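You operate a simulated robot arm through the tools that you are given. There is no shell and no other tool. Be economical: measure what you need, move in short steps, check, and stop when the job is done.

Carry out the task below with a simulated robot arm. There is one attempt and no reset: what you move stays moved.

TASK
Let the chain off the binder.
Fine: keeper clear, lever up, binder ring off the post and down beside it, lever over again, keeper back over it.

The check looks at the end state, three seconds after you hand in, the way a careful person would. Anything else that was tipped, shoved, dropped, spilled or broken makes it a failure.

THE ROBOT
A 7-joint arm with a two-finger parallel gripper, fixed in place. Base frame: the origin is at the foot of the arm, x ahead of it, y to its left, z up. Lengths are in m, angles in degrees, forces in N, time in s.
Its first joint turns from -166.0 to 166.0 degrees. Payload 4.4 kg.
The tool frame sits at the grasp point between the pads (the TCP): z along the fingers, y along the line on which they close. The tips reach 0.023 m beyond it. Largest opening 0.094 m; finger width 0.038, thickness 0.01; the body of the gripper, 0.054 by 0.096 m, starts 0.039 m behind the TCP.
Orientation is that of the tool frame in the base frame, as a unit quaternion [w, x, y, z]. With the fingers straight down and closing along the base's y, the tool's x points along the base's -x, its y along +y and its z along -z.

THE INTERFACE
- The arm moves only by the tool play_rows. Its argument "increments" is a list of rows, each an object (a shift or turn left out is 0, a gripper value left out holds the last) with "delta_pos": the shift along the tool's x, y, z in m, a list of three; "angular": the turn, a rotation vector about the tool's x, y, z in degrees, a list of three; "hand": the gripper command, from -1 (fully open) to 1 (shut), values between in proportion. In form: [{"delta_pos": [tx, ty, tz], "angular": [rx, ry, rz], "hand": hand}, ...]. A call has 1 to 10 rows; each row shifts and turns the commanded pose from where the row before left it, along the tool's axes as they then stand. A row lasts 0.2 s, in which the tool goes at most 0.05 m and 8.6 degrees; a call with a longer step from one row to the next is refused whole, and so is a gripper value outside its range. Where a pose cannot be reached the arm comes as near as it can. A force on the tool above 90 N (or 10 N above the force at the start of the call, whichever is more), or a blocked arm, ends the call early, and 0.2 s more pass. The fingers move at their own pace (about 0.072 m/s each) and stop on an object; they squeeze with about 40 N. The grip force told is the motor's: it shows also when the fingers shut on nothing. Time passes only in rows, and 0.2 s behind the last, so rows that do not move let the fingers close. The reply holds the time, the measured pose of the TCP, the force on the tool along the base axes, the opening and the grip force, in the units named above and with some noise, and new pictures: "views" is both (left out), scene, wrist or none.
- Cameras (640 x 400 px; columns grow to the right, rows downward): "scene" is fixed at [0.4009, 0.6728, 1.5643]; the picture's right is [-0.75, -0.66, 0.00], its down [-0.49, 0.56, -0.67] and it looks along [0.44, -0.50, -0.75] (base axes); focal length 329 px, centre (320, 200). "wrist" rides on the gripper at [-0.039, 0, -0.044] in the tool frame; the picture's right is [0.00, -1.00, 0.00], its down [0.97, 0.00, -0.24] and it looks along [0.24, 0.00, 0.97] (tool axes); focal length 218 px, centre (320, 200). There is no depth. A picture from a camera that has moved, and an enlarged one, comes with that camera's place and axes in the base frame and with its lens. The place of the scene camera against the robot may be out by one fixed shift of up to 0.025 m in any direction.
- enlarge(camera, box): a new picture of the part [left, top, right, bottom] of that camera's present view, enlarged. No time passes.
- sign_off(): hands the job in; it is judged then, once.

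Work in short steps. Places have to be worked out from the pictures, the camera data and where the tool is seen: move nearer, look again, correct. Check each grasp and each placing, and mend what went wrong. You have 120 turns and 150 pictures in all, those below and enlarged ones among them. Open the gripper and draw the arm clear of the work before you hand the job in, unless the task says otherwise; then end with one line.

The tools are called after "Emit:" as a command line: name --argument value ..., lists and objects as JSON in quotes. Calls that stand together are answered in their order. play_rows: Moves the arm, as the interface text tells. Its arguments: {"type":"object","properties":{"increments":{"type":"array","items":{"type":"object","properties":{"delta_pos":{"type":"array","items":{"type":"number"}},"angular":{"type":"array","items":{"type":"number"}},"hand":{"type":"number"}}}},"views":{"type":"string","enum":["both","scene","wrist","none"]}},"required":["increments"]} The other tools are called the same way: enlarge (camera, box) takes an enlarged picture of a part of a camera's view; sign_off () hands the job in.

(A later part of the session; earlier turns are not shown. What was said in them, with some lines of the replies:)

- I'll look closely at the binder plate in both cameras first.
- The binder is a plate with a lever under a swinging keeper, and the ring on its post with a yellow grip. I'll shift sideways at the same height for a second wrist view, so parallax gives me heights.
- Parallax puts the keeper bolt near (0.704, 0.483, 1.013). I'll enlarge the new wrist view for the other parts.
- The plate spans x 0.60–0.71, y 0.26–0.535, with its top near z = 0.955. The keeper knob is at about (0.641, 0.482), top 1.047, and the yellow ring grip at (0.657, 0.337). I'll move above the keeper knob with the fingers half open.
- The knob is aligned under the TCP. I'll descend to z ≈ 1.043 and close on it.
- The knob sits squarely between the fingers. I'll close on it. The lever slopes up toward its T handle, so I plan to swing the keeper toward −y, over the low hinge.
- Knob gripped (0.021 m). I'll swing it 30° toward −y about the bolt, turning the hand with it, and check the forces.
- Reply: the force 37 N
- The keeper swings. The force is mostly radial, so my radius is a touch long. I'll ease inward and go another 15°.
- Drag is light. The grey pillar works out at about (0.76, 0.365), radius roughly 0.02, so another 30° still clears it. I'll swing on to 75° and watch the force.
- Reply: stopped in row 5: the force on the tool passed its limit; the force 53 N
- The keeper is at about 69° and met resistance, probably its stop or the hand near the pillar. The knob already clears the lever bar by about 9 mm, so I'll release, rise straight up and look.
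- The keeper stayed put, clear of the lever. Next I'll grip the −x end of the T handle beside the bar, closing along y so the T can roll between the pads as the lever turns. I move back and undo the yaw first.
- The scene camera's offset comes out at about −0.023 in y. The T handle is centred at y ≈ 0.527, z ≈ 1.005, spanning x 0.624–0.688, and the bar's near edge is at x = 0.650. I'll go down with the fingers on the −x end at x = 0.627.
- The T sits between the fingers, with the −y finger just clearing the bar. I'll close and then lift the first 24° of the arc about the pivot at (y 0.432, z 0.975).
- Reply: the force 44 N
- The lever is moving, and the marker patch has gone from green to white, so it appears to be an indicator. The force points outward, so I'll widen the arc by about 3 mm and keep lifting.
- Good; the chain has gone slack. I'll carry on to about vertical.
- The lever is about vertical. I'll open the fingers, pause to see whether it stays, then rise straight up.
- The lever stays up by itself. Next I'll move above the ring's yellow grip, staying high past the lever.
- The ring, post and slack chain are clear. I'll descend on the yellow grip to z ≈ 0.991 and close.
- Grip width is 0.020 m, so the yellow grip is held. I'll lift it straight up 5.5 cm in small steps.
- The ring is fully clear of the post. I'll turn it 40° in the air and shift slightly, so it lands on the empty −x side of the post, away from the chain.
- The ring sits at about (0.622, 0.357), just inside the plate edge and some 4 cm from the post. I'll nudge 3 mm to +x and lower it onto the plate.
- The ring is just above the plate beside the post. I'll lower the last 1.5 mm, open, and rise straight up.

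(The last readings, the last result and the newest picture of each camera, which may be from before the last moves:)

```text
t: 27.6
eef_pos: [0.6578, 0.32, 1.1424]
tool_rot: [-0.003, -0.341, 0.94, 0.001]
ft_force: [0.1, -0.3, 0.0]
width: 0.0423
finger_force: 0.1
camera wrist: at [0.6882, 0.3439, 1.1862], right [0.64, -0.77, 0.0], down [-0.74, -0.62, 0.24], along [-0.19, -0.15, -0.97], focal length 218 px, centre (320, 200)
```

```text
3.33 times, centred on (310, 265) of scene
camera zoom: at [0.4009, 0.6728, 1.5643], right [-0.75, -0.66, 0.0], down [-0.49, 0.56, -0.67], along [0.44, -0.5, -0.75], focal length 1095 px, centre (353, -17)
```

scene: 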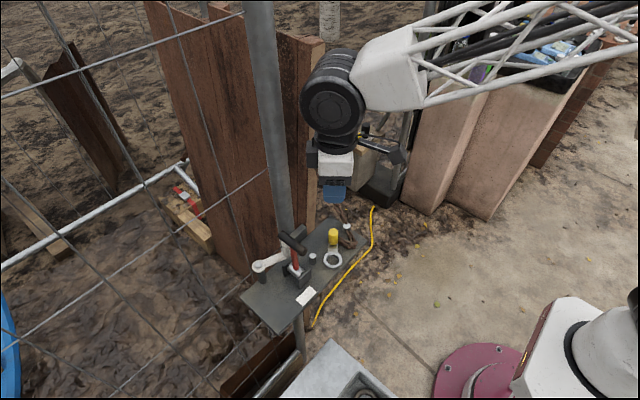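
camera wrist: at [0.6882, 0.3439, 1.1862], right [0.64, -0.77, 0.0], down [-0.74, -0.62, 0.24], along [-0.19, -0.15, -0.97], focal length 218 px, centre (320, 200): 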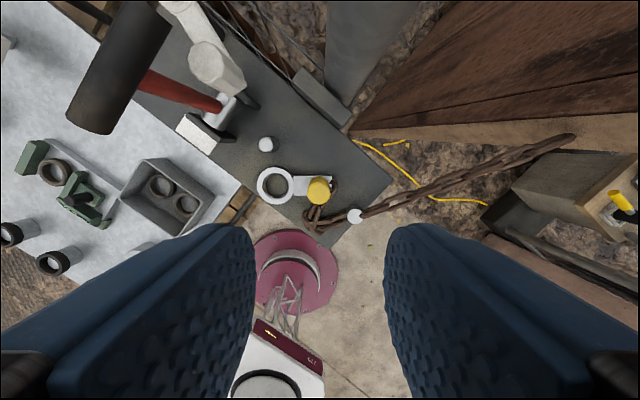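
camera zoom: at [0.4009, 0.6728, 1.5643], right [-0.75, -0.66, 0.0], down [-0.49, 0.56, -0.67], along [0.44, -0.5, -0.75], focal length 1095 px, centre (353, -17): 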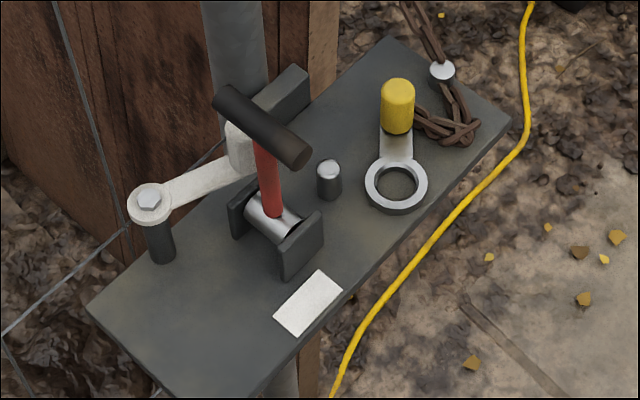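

The ring lies flat on the plate beside the post. Next I'll return above the raised T handle at the same grip point, undoing the yaw.

Emit:
play_rows --increments '[{"delta_pos": [0, 0, -0.04]}, {"delta_pos": [-0.0167, 0.036, 0]}, {"delta_pos": [-0.0167, 0.036, 0]}, {"delta_pos": [-0.0168, 0.036, 0]}, {"angular": [0, 0, 8]}, {"angular": [0, 0, 8]}, {"angular": [0, 0, 8]}, {"angular": [0, 0, 8]}, {"angular": [0, 0, 7.9]}, {}]' --views "both"

```text
t: 29.9
eef_pos: [0.6277, 0.4356, 1.1817]
tool_rot: [-0.002, 0.001, 1.0, 0.0]
ft_force: [-0.7, -0.1, 0.2]
width: 0.0424
finger_force: 0.0
camera wrist: at [0.6668, 0.4344, 1.2253], right [0.0, -1.0, 0.0], down [-0.97, 0.0, 0.24], along [-0.24, 0.0, -0.97], focal length 218 px, centre (320, 200)
```

scene: 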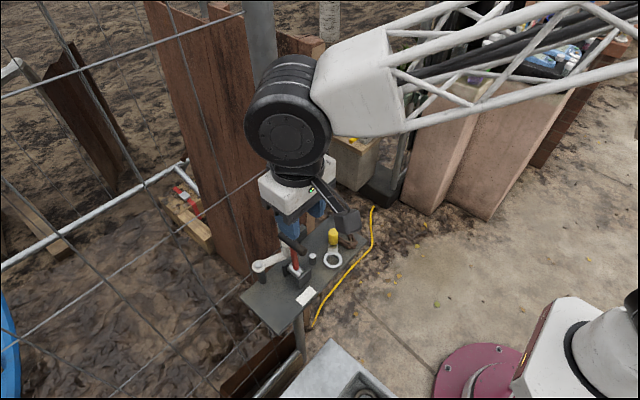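
wrist: 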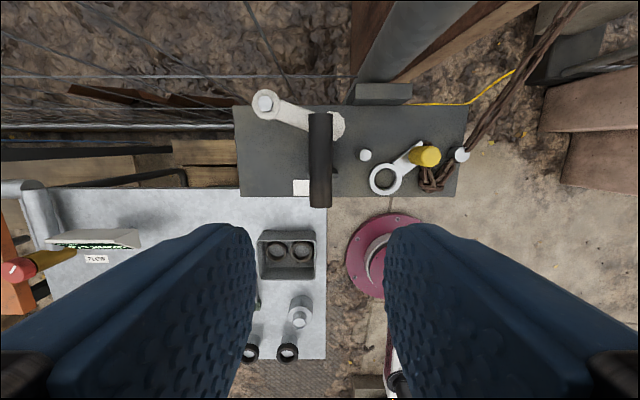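

Aligned as before. A circle fit to my logged lift points gives centre (y 0.4343, z 0.9876), radius 0.0946. I'll descend and grip the T.

Emit:
play_rows --increments '[{"delta_pos": [0, 0, 0.04]}, {"delta_pos": [0, 0, 0.035]}, {"delta_pos": [0, 0, 0.0245]}, {}, {"hand": 1}, {"hand": 1}, {"hand": 1}]' --views "wrist"

```text
t: 31.4
eef_pos: [0.6271, 0.4359, 1.0823]
tool_rot: [-0.003, 0.0, 1.0, 0.0]
ft_force: [2.5, -0.8, -3.3]
width: 0.0158
finger_force: 45.5
camera wrist: at [0.667, 0.4342, 1.1258], right [0.0, -1.0, 0.0], down [-0.97, 0.0, 0.24], along [-0.24, 0.0, -0.97], focal length 218 px, centre (320, 200)
```

wrist: 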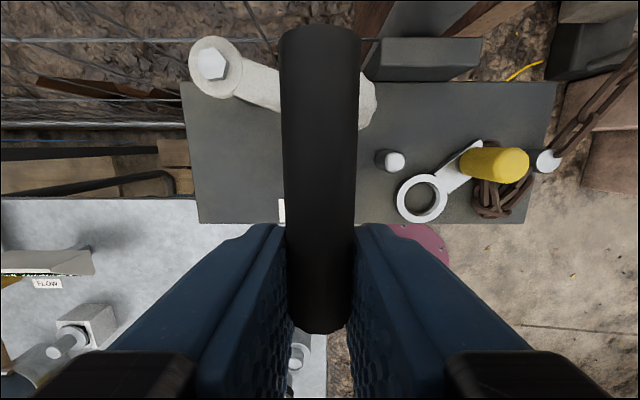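

T gripped. I'll bring the lever back along the fitted arc.

Emit:
play_rows --increments '[{"delta_pos": [0, 0.0181, 0.0019]}, {"delta_pos": [0, 0.0173, 0.0053]}, {"delta_pos": [0, 0.016, 0.0085]}, {"delta_pos": [0, 0.0141, 0.0114]}]' --views "none"

Emit:
play_rows --increments '[{"delta_pos": [0, 0.0117, 0.0139]}, {"delta_pos": [0, 0.0088, 0.0159]}, {"delta_pos": [0, 0.0056, 0.0172]}, {}]' --views "both"

```text
t: 32.5
eef_pos: [0.6276, 0.5019, 1.0549]
tool_rot: [-0.002, 0.0, 1.0, 0.0]
ft_force: [10.4, -6.0, -2.4]
width: 0.0154
finger_force: 45.0
```

```text
t: 33.5
eef_pos: [0.6278, 0.5283, 1.0092]
tool_rot: [-0.001, -0.001, 1.0, 0.001]
ft_force: [26.5, 23.6, 16.6]
width: 0.0158
finger_force: 44.5
camera wrist: at [0.6666, 0.5268, 1.0532], right [0.0, -1.0, 0.0], down [-0.97, 0.0, 0.24], along [-0.24, 0.0, -0.97], focal length 218 px, centre (320, 200)
```

scene: 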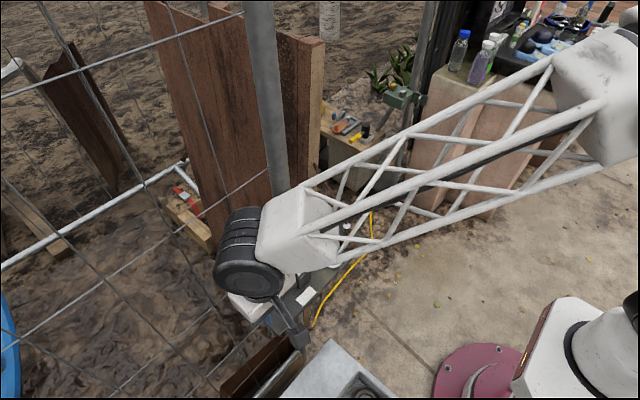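
wrist: 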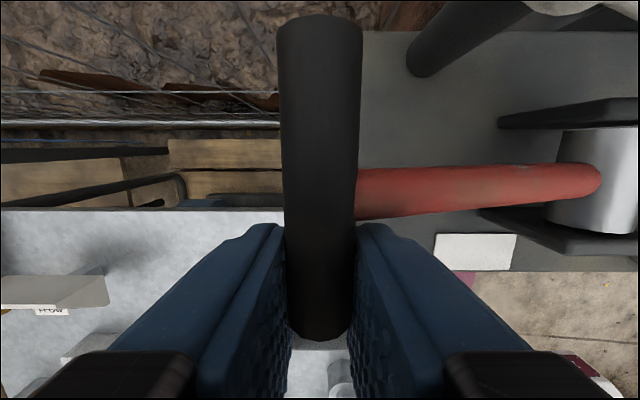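

The lever is almost at its old place. I'll press about 3 mm further down to seat it on its stop, then check.

Emit:
play_rows --increments '[{"delta_pos": [0, -0.001, 0.002]}, {"delta_pos": [0, 0, 0.002]}, {}]' --views "wrist"

```text
t: 34.2
eef_pos: [0.6261, 0.5286, 1.0086]
tool_rot: [0.0, -0.001, 1.0, 0.003]
ft_force: [21.5, 58.0, 63.1]
width: 0.0154
finger_force: 45.3
camera wrist: at [0.6664, 0.5269, 1.0521], right [0.0, -1.0, 0.0], down [-0.97, 0.0, 0.24], along [-0.24, 0.0, -0.97], focal length 218 px, centre (320, 200)
```

wrist: 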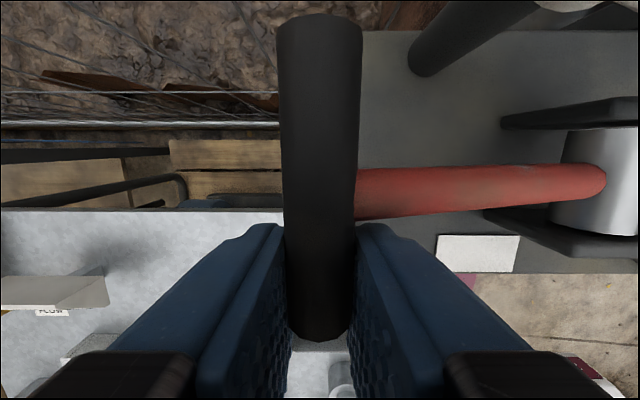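

It's seated against its stop (63 N). I'll open and rise, then check the lever stays and the keeper's position.

Emit:
play_rows --increments '[{"hand": 0.1}, {"hand": 0.1}, {"delta_pos": [0, 0, -0.04]}, {"delta_pos": [0, 0, -0.045]}, {"delta_pos": [0, 0, -0.045]}, {"delta_pos": [-0.01, -0.03, 0]}, {"delta_pos": [-0.01, -0.03, 0]}, {}]' --views "both"

Emit:
enlarge --camera "scene" --box '[235, 205, 385, 325]'

Emit:
enlarge --camera "wrist" --box '[250, 70, 470, 210]'

```text
t: 36.0
eef_pos: [0.6479, 0.4654, 1.134]
tool_rot: [-0.003, -0.001, 1.0, 0.0]
ft_force: [-0.2, 0.2, -0.1]
width: 0.0425
finger_force: 0.1
camera wrist: at [0.6869, 0.4642, 1.1772], right [0.0, -1.0, 0.0], down [-0.97, 0.0, 0.25], along [-0.25, 0.0, -0.97], focal length 218 px, centre (320, 200)
```

scene: 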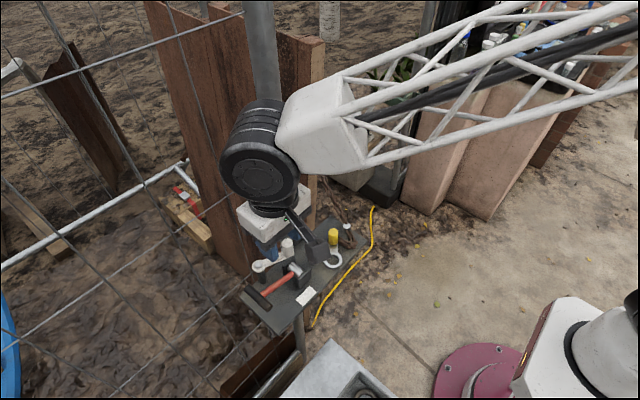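
wrist: 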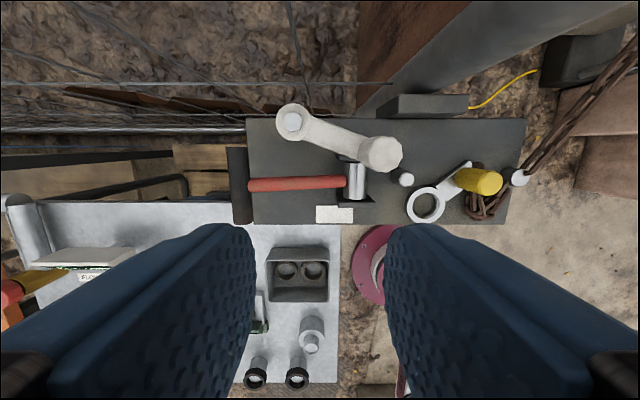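

```text
3.33 times, centred on (310, 265) of scene
camera zoom: at [0.4009, 0.6728, 1.5643], right [-0.75, -0.66, 0.0], down [-0.49, 0.56, -0.67], along [0.44, -0.5, -0.75], focal length 1095 px, centre (353, -17)
```

zoom: 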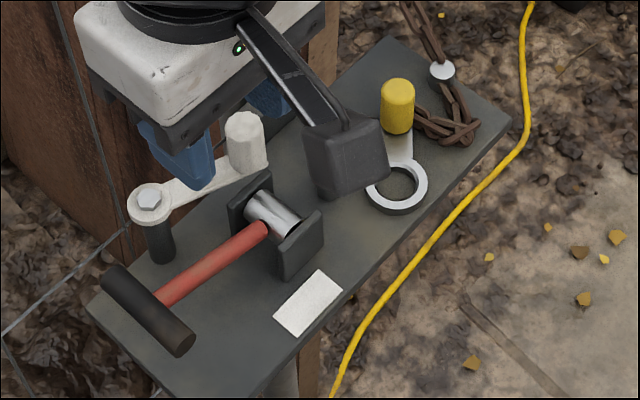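

```text
2.86 times, centred on (360, 140) of wrist
camera zoom: at [0.6869, 0.4642, 1.1772], right [0.0, -1.0, 0.0], down [-0.97, 0.0, 0.25], along [-0.25, 0.0, -0.97], focal length 624 px, centre (206, 371)
```

zoom: 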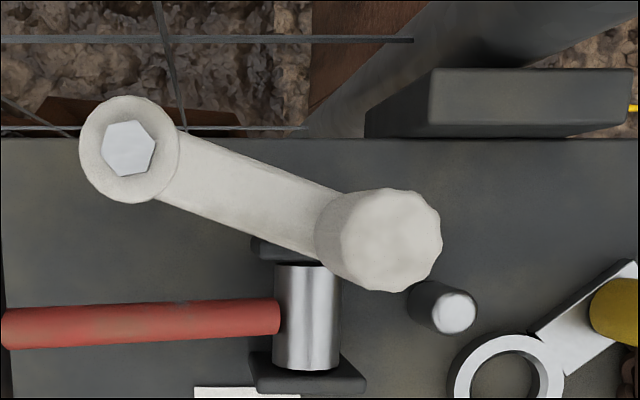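

The lever is down, the ring is beside the post and the keeper knob is at (0.682, 0.427). I'll move above the knob and yaw to match the keeper's angle.

Emit:
play_rows --increments '[{"delta_pos": [-0.017, -0.0192, 0]}, {"delta_pos": [-0.017, -0.0192, 0]}, {"angular": [0, 0, -8.5]}, {"angular": [0, 0, -8.5]}, {"angular": [0, 0, -8.5]}, {"angular": [0, 0, -8.5]}, {"angular": [0, 0, -8.5]}, {"angular": [0, 0, -8.5]}, {"angular": [0, 0, -8.5]}, {"angular": [0, 0, -8.5]}]' --views "wrist"

```text
t: 38.2
eef_pos: [0.6804, 0.4293, 1.1332]
tool_rot: [-0.002, -0.56, 0.829, 0.002]
ft_force: [0.0, -0.3, 0.0]
width: 0.0423
finger_force: 0.1
camera wrist: at [0.6962, 0.4625, 1.1778], right [0.93, -0.37, 0.0], down [-0.36, -0.9, 0.24], along [-0.09, -0.22, -0.97], focal length 218 px, centre (320, 200)
```

wrist: 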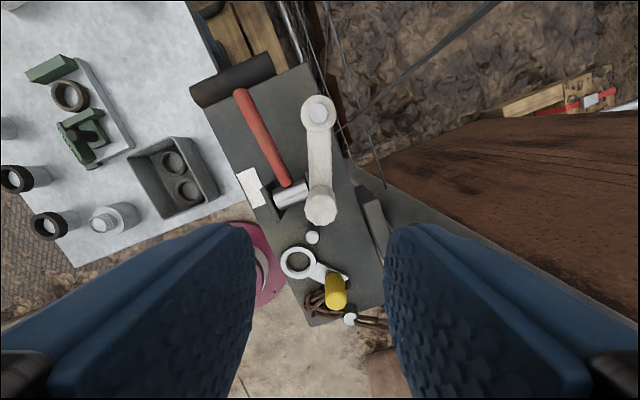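

Knob and hand are aligned. I'll descend and grip it.

Emit:
play_rows --increments '[{"delta_pos": [0, 0, 0.035]}, {"delta_pos": [0, 0, 0.03]}, {"delta_pos": [-0.001, 0, 0.023]}, {}, {"hand": 1}, {"hand": 1}, {"hand": 1}]' --views "wrist"

```text
t: 39.9
eef_pos: [0.6813, 0.4278, 1.0458]
tool_rot: [-0.002, -0.559, 0.829, 0.002]
ft_force: [-3.4, 2.4, -2.0]
width: 0.0204
finger_force: 44.9
camera wrist: at [0.696, 0.4637, 1.0897], right [0.93, -0.37, 0.0], down [-0.36, -0.9, 0.24], along [-0.09, -0.22, -0.97], focal length 218 px, centre (320, 200)
```

wrist: 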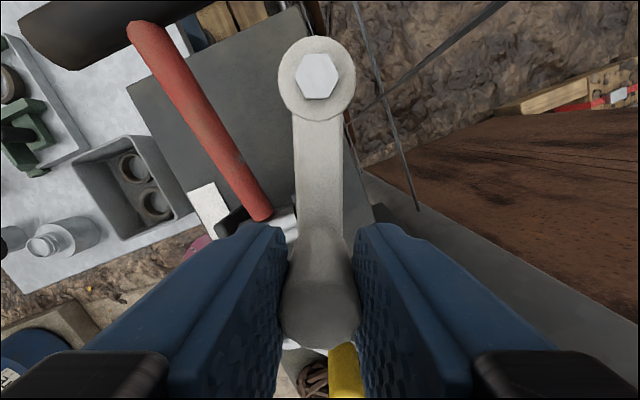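

Gripped. I'll swing the keeper back along the reverse arc, half first.

Emit:
play_rows --increments '[{"delta_pos": [-0.0007, 0.009, 0], "angular": [0, 0, 8.5]}, {"delta_pos": [-0.0007, 0.009, 0], "angular": [0, 0, 8.5]}, {"delta_pos": [-0.0007, 0.009, 0], "angular": [0, 0, 8.5]}, {"delta_pos": [-0.0007, 0.009, 0], "angular": [0, 0, 8.5]}]' --views "none"

```text
t: 40.9
eef_pos: [0.6526, 0.4506, 1.0453]
tool_rot: [-0.003, -0.291, 0.957, 0.001]
ft_force: [-11.0, -8.6, 0.1]
width: 0.0206
finger_force: 44.8
```

Light forces. I'll complete the swing over the lever.

Emit:
play_rows --increments '[{"delta_pos": [-0.0005, 0.009, 0], "angular": [0, 0, 8.5]}, {"delta_pos": [-0.0005, 0.009, 0], "angular": [0, 0, 8.5]}, {"delta_pos": [-0.0005, 0.009, 0], "angular": [0, 0, 8.5]}, {"delta_pos": [-0.0005, 0.009, 0], "angular": [0, 0, 8.4]}, {}]' --views "both"

```text
t: 42.0
eef_pos: [0.6432, 0.4845, 1.0463]
tool_rot: [-0.002, 0.0, 1.0, 0.0]
ft_force: [-1.3, -8.9, -12.3]
width: 0.0208
finger_force: 44.6
camera wrist: at [0.6823, 0.4836, 1.0897], right [0.0, -1.0, 0.0], down [-0.97, 0.0, 0.24], along [-0.24, 0.0, -0.97], focal length 218 px, centre (320, 200)
```

scene: 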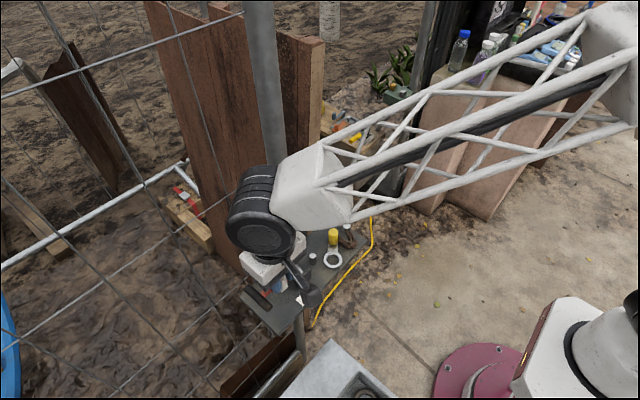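
wrist: 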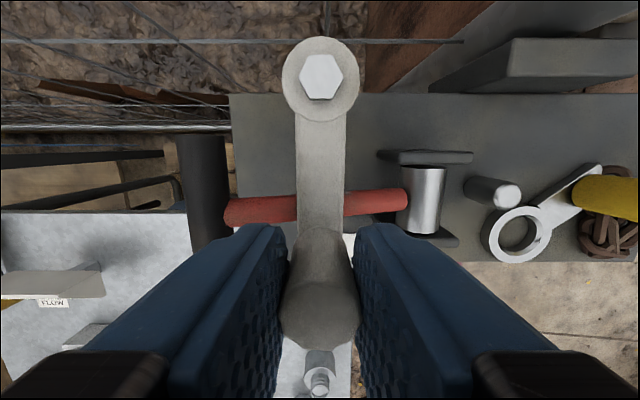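

The keeper is back over the lever. I'll release, rise and draw away toward the robot side.

Emit:
play_rows --increments '[{"hand": 0}, {"hand": 0}, {"delta_pos": [0, 0, -0.03]}, {"delta_pos": [0, 0, -0.045]}, {"delta_pos": [0, 0, -0.045]}, {"delta_pos": [0.04, 0, -0.02]}, {"delta_pos": [0.04, 0, -0.02]}, {"delta_pos": [0.04, 0, 0]}, {"hand": -1}, {}]' --views "both"

Emit:
enlarge --camera "wrist" --box '[180, 0, 460, 175]'

Emit:
enlarge --camera "scene" --box '[235, 215, 385, 335]'

```text
t: 44.2
eef_pos: [0.5238, 0.4861, 1.206]
tool_rot: [-0.002, -0.001, 1.0, 0.0]
ft_force: [1.3, 0.6, -0.2]
width: 0.094
finger_force: 0.0
camera wrist: at [0.5634, 0.4838, 1.2499], right [0.0, -1.0, 0.0], down [-0.97, 0.0, 0.24], along [-0.24, 0.0, -0.97], focal length 218 px, centre (320, 200)
```

scene: 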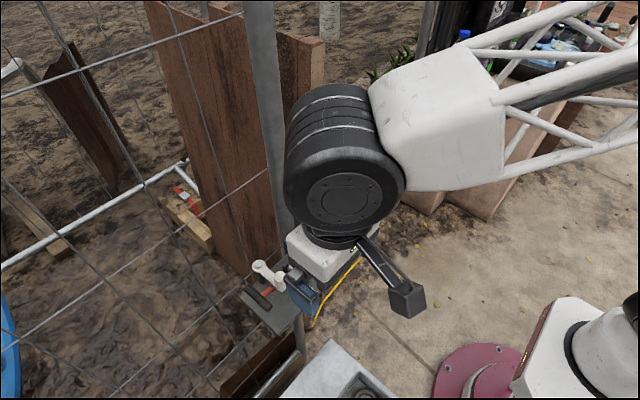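
wrist: 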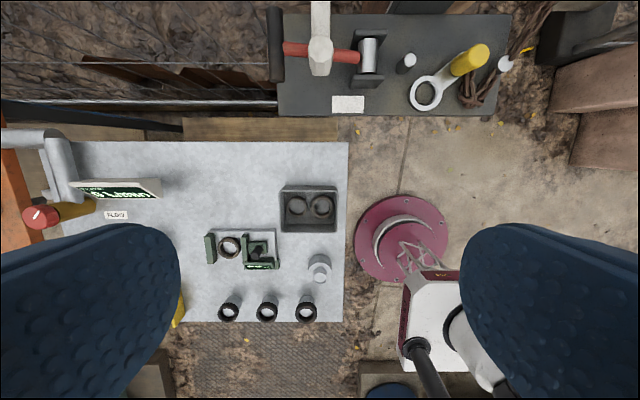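

```text
2.29 times, centred on (320, 88) of wrist
camera zoom: at [0.5634, 0.4838, 1.2499], right [0.0, -1.0, 0.0], down [-0.97, 0.0, 0.24], along [-0.24, 0.0, -0.97], focal length 499 px, centre (320, 457)
```

zoom: 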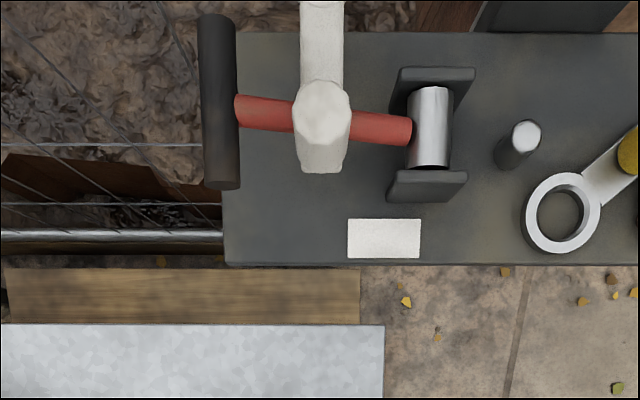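

```text
3.33 times, centred on (310, 275) of scene
camera zoom: at [0.4009, 0.6728, 1.5643], right [-0.75, -0.66, 0.0], down [-0.49, 0.56, -0.67], along [0.44, -0.5, -0.75], focal length 1095 px, centre (353, -50)
```

zoom: 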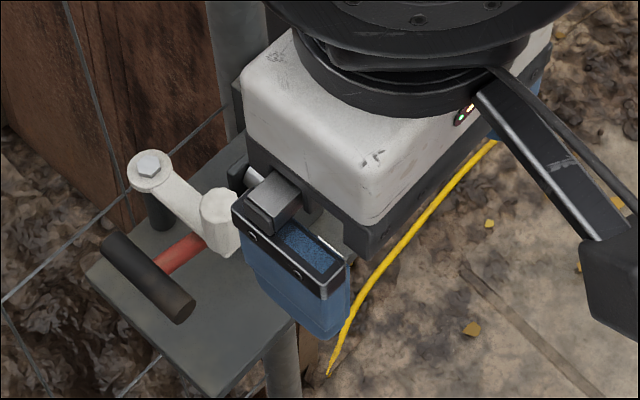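

The keeper is over the lever, the lever is down, and the ring lies flat beside the post with the chain slack. The marker turned white when the tension came off and has stayed white. I'll draw the arm a little further clear and take a last look.

Emit:
play_rows --increments '[{"delta_pos": [0.03, 0.03, -0.02]}, {"delta_pos": [0.03, 0.03, -0.02]}, {"delta_pos": [0.03, 0.03, -0.02]}, {}]' --views "scene"

Emit:
enlarge --camera "scene" --box '[235, 215, 385, 335]'

```text
t: 45.2
eef_pos: [0.432, 0.5759, 1.2668]
tool_rot: [-0.003, 0.0, 1.0, 0.0]
ft_force: [-0.2, 0.2, 0.0]
width: 0.0939
finger_force: 0.2
```

scene: 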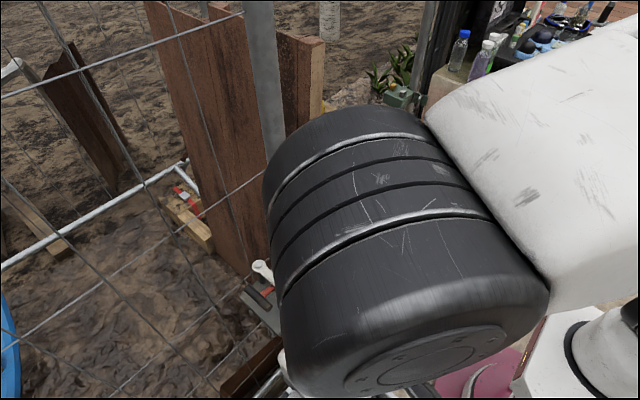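

```text
3.33 times, centred on (310, 275) of scene
camera zoom: at [0.4009, 0.6728, 1.5643], right [-0.75, -0.66, 0.0], down [-0.49, 0.56, -0.67], along [0.44, -0.5, -0.75], focal length 1095 px, centre (353, -50)
```

zoom: 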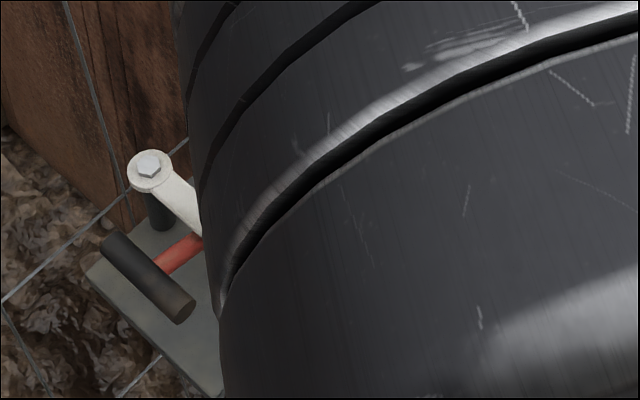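

The arm now blocks the scene camera, but it is clear of the work. The wrist view just before this showed every part in its final place, so I'm handing in.

Emit:
sign_off

```text
The job is handed in.
```

The chain is off the binder: the ring lies flat on the plate beside the post, the lever is back down on its stop with the keeper over it, and the arm is clear with the gripper open.
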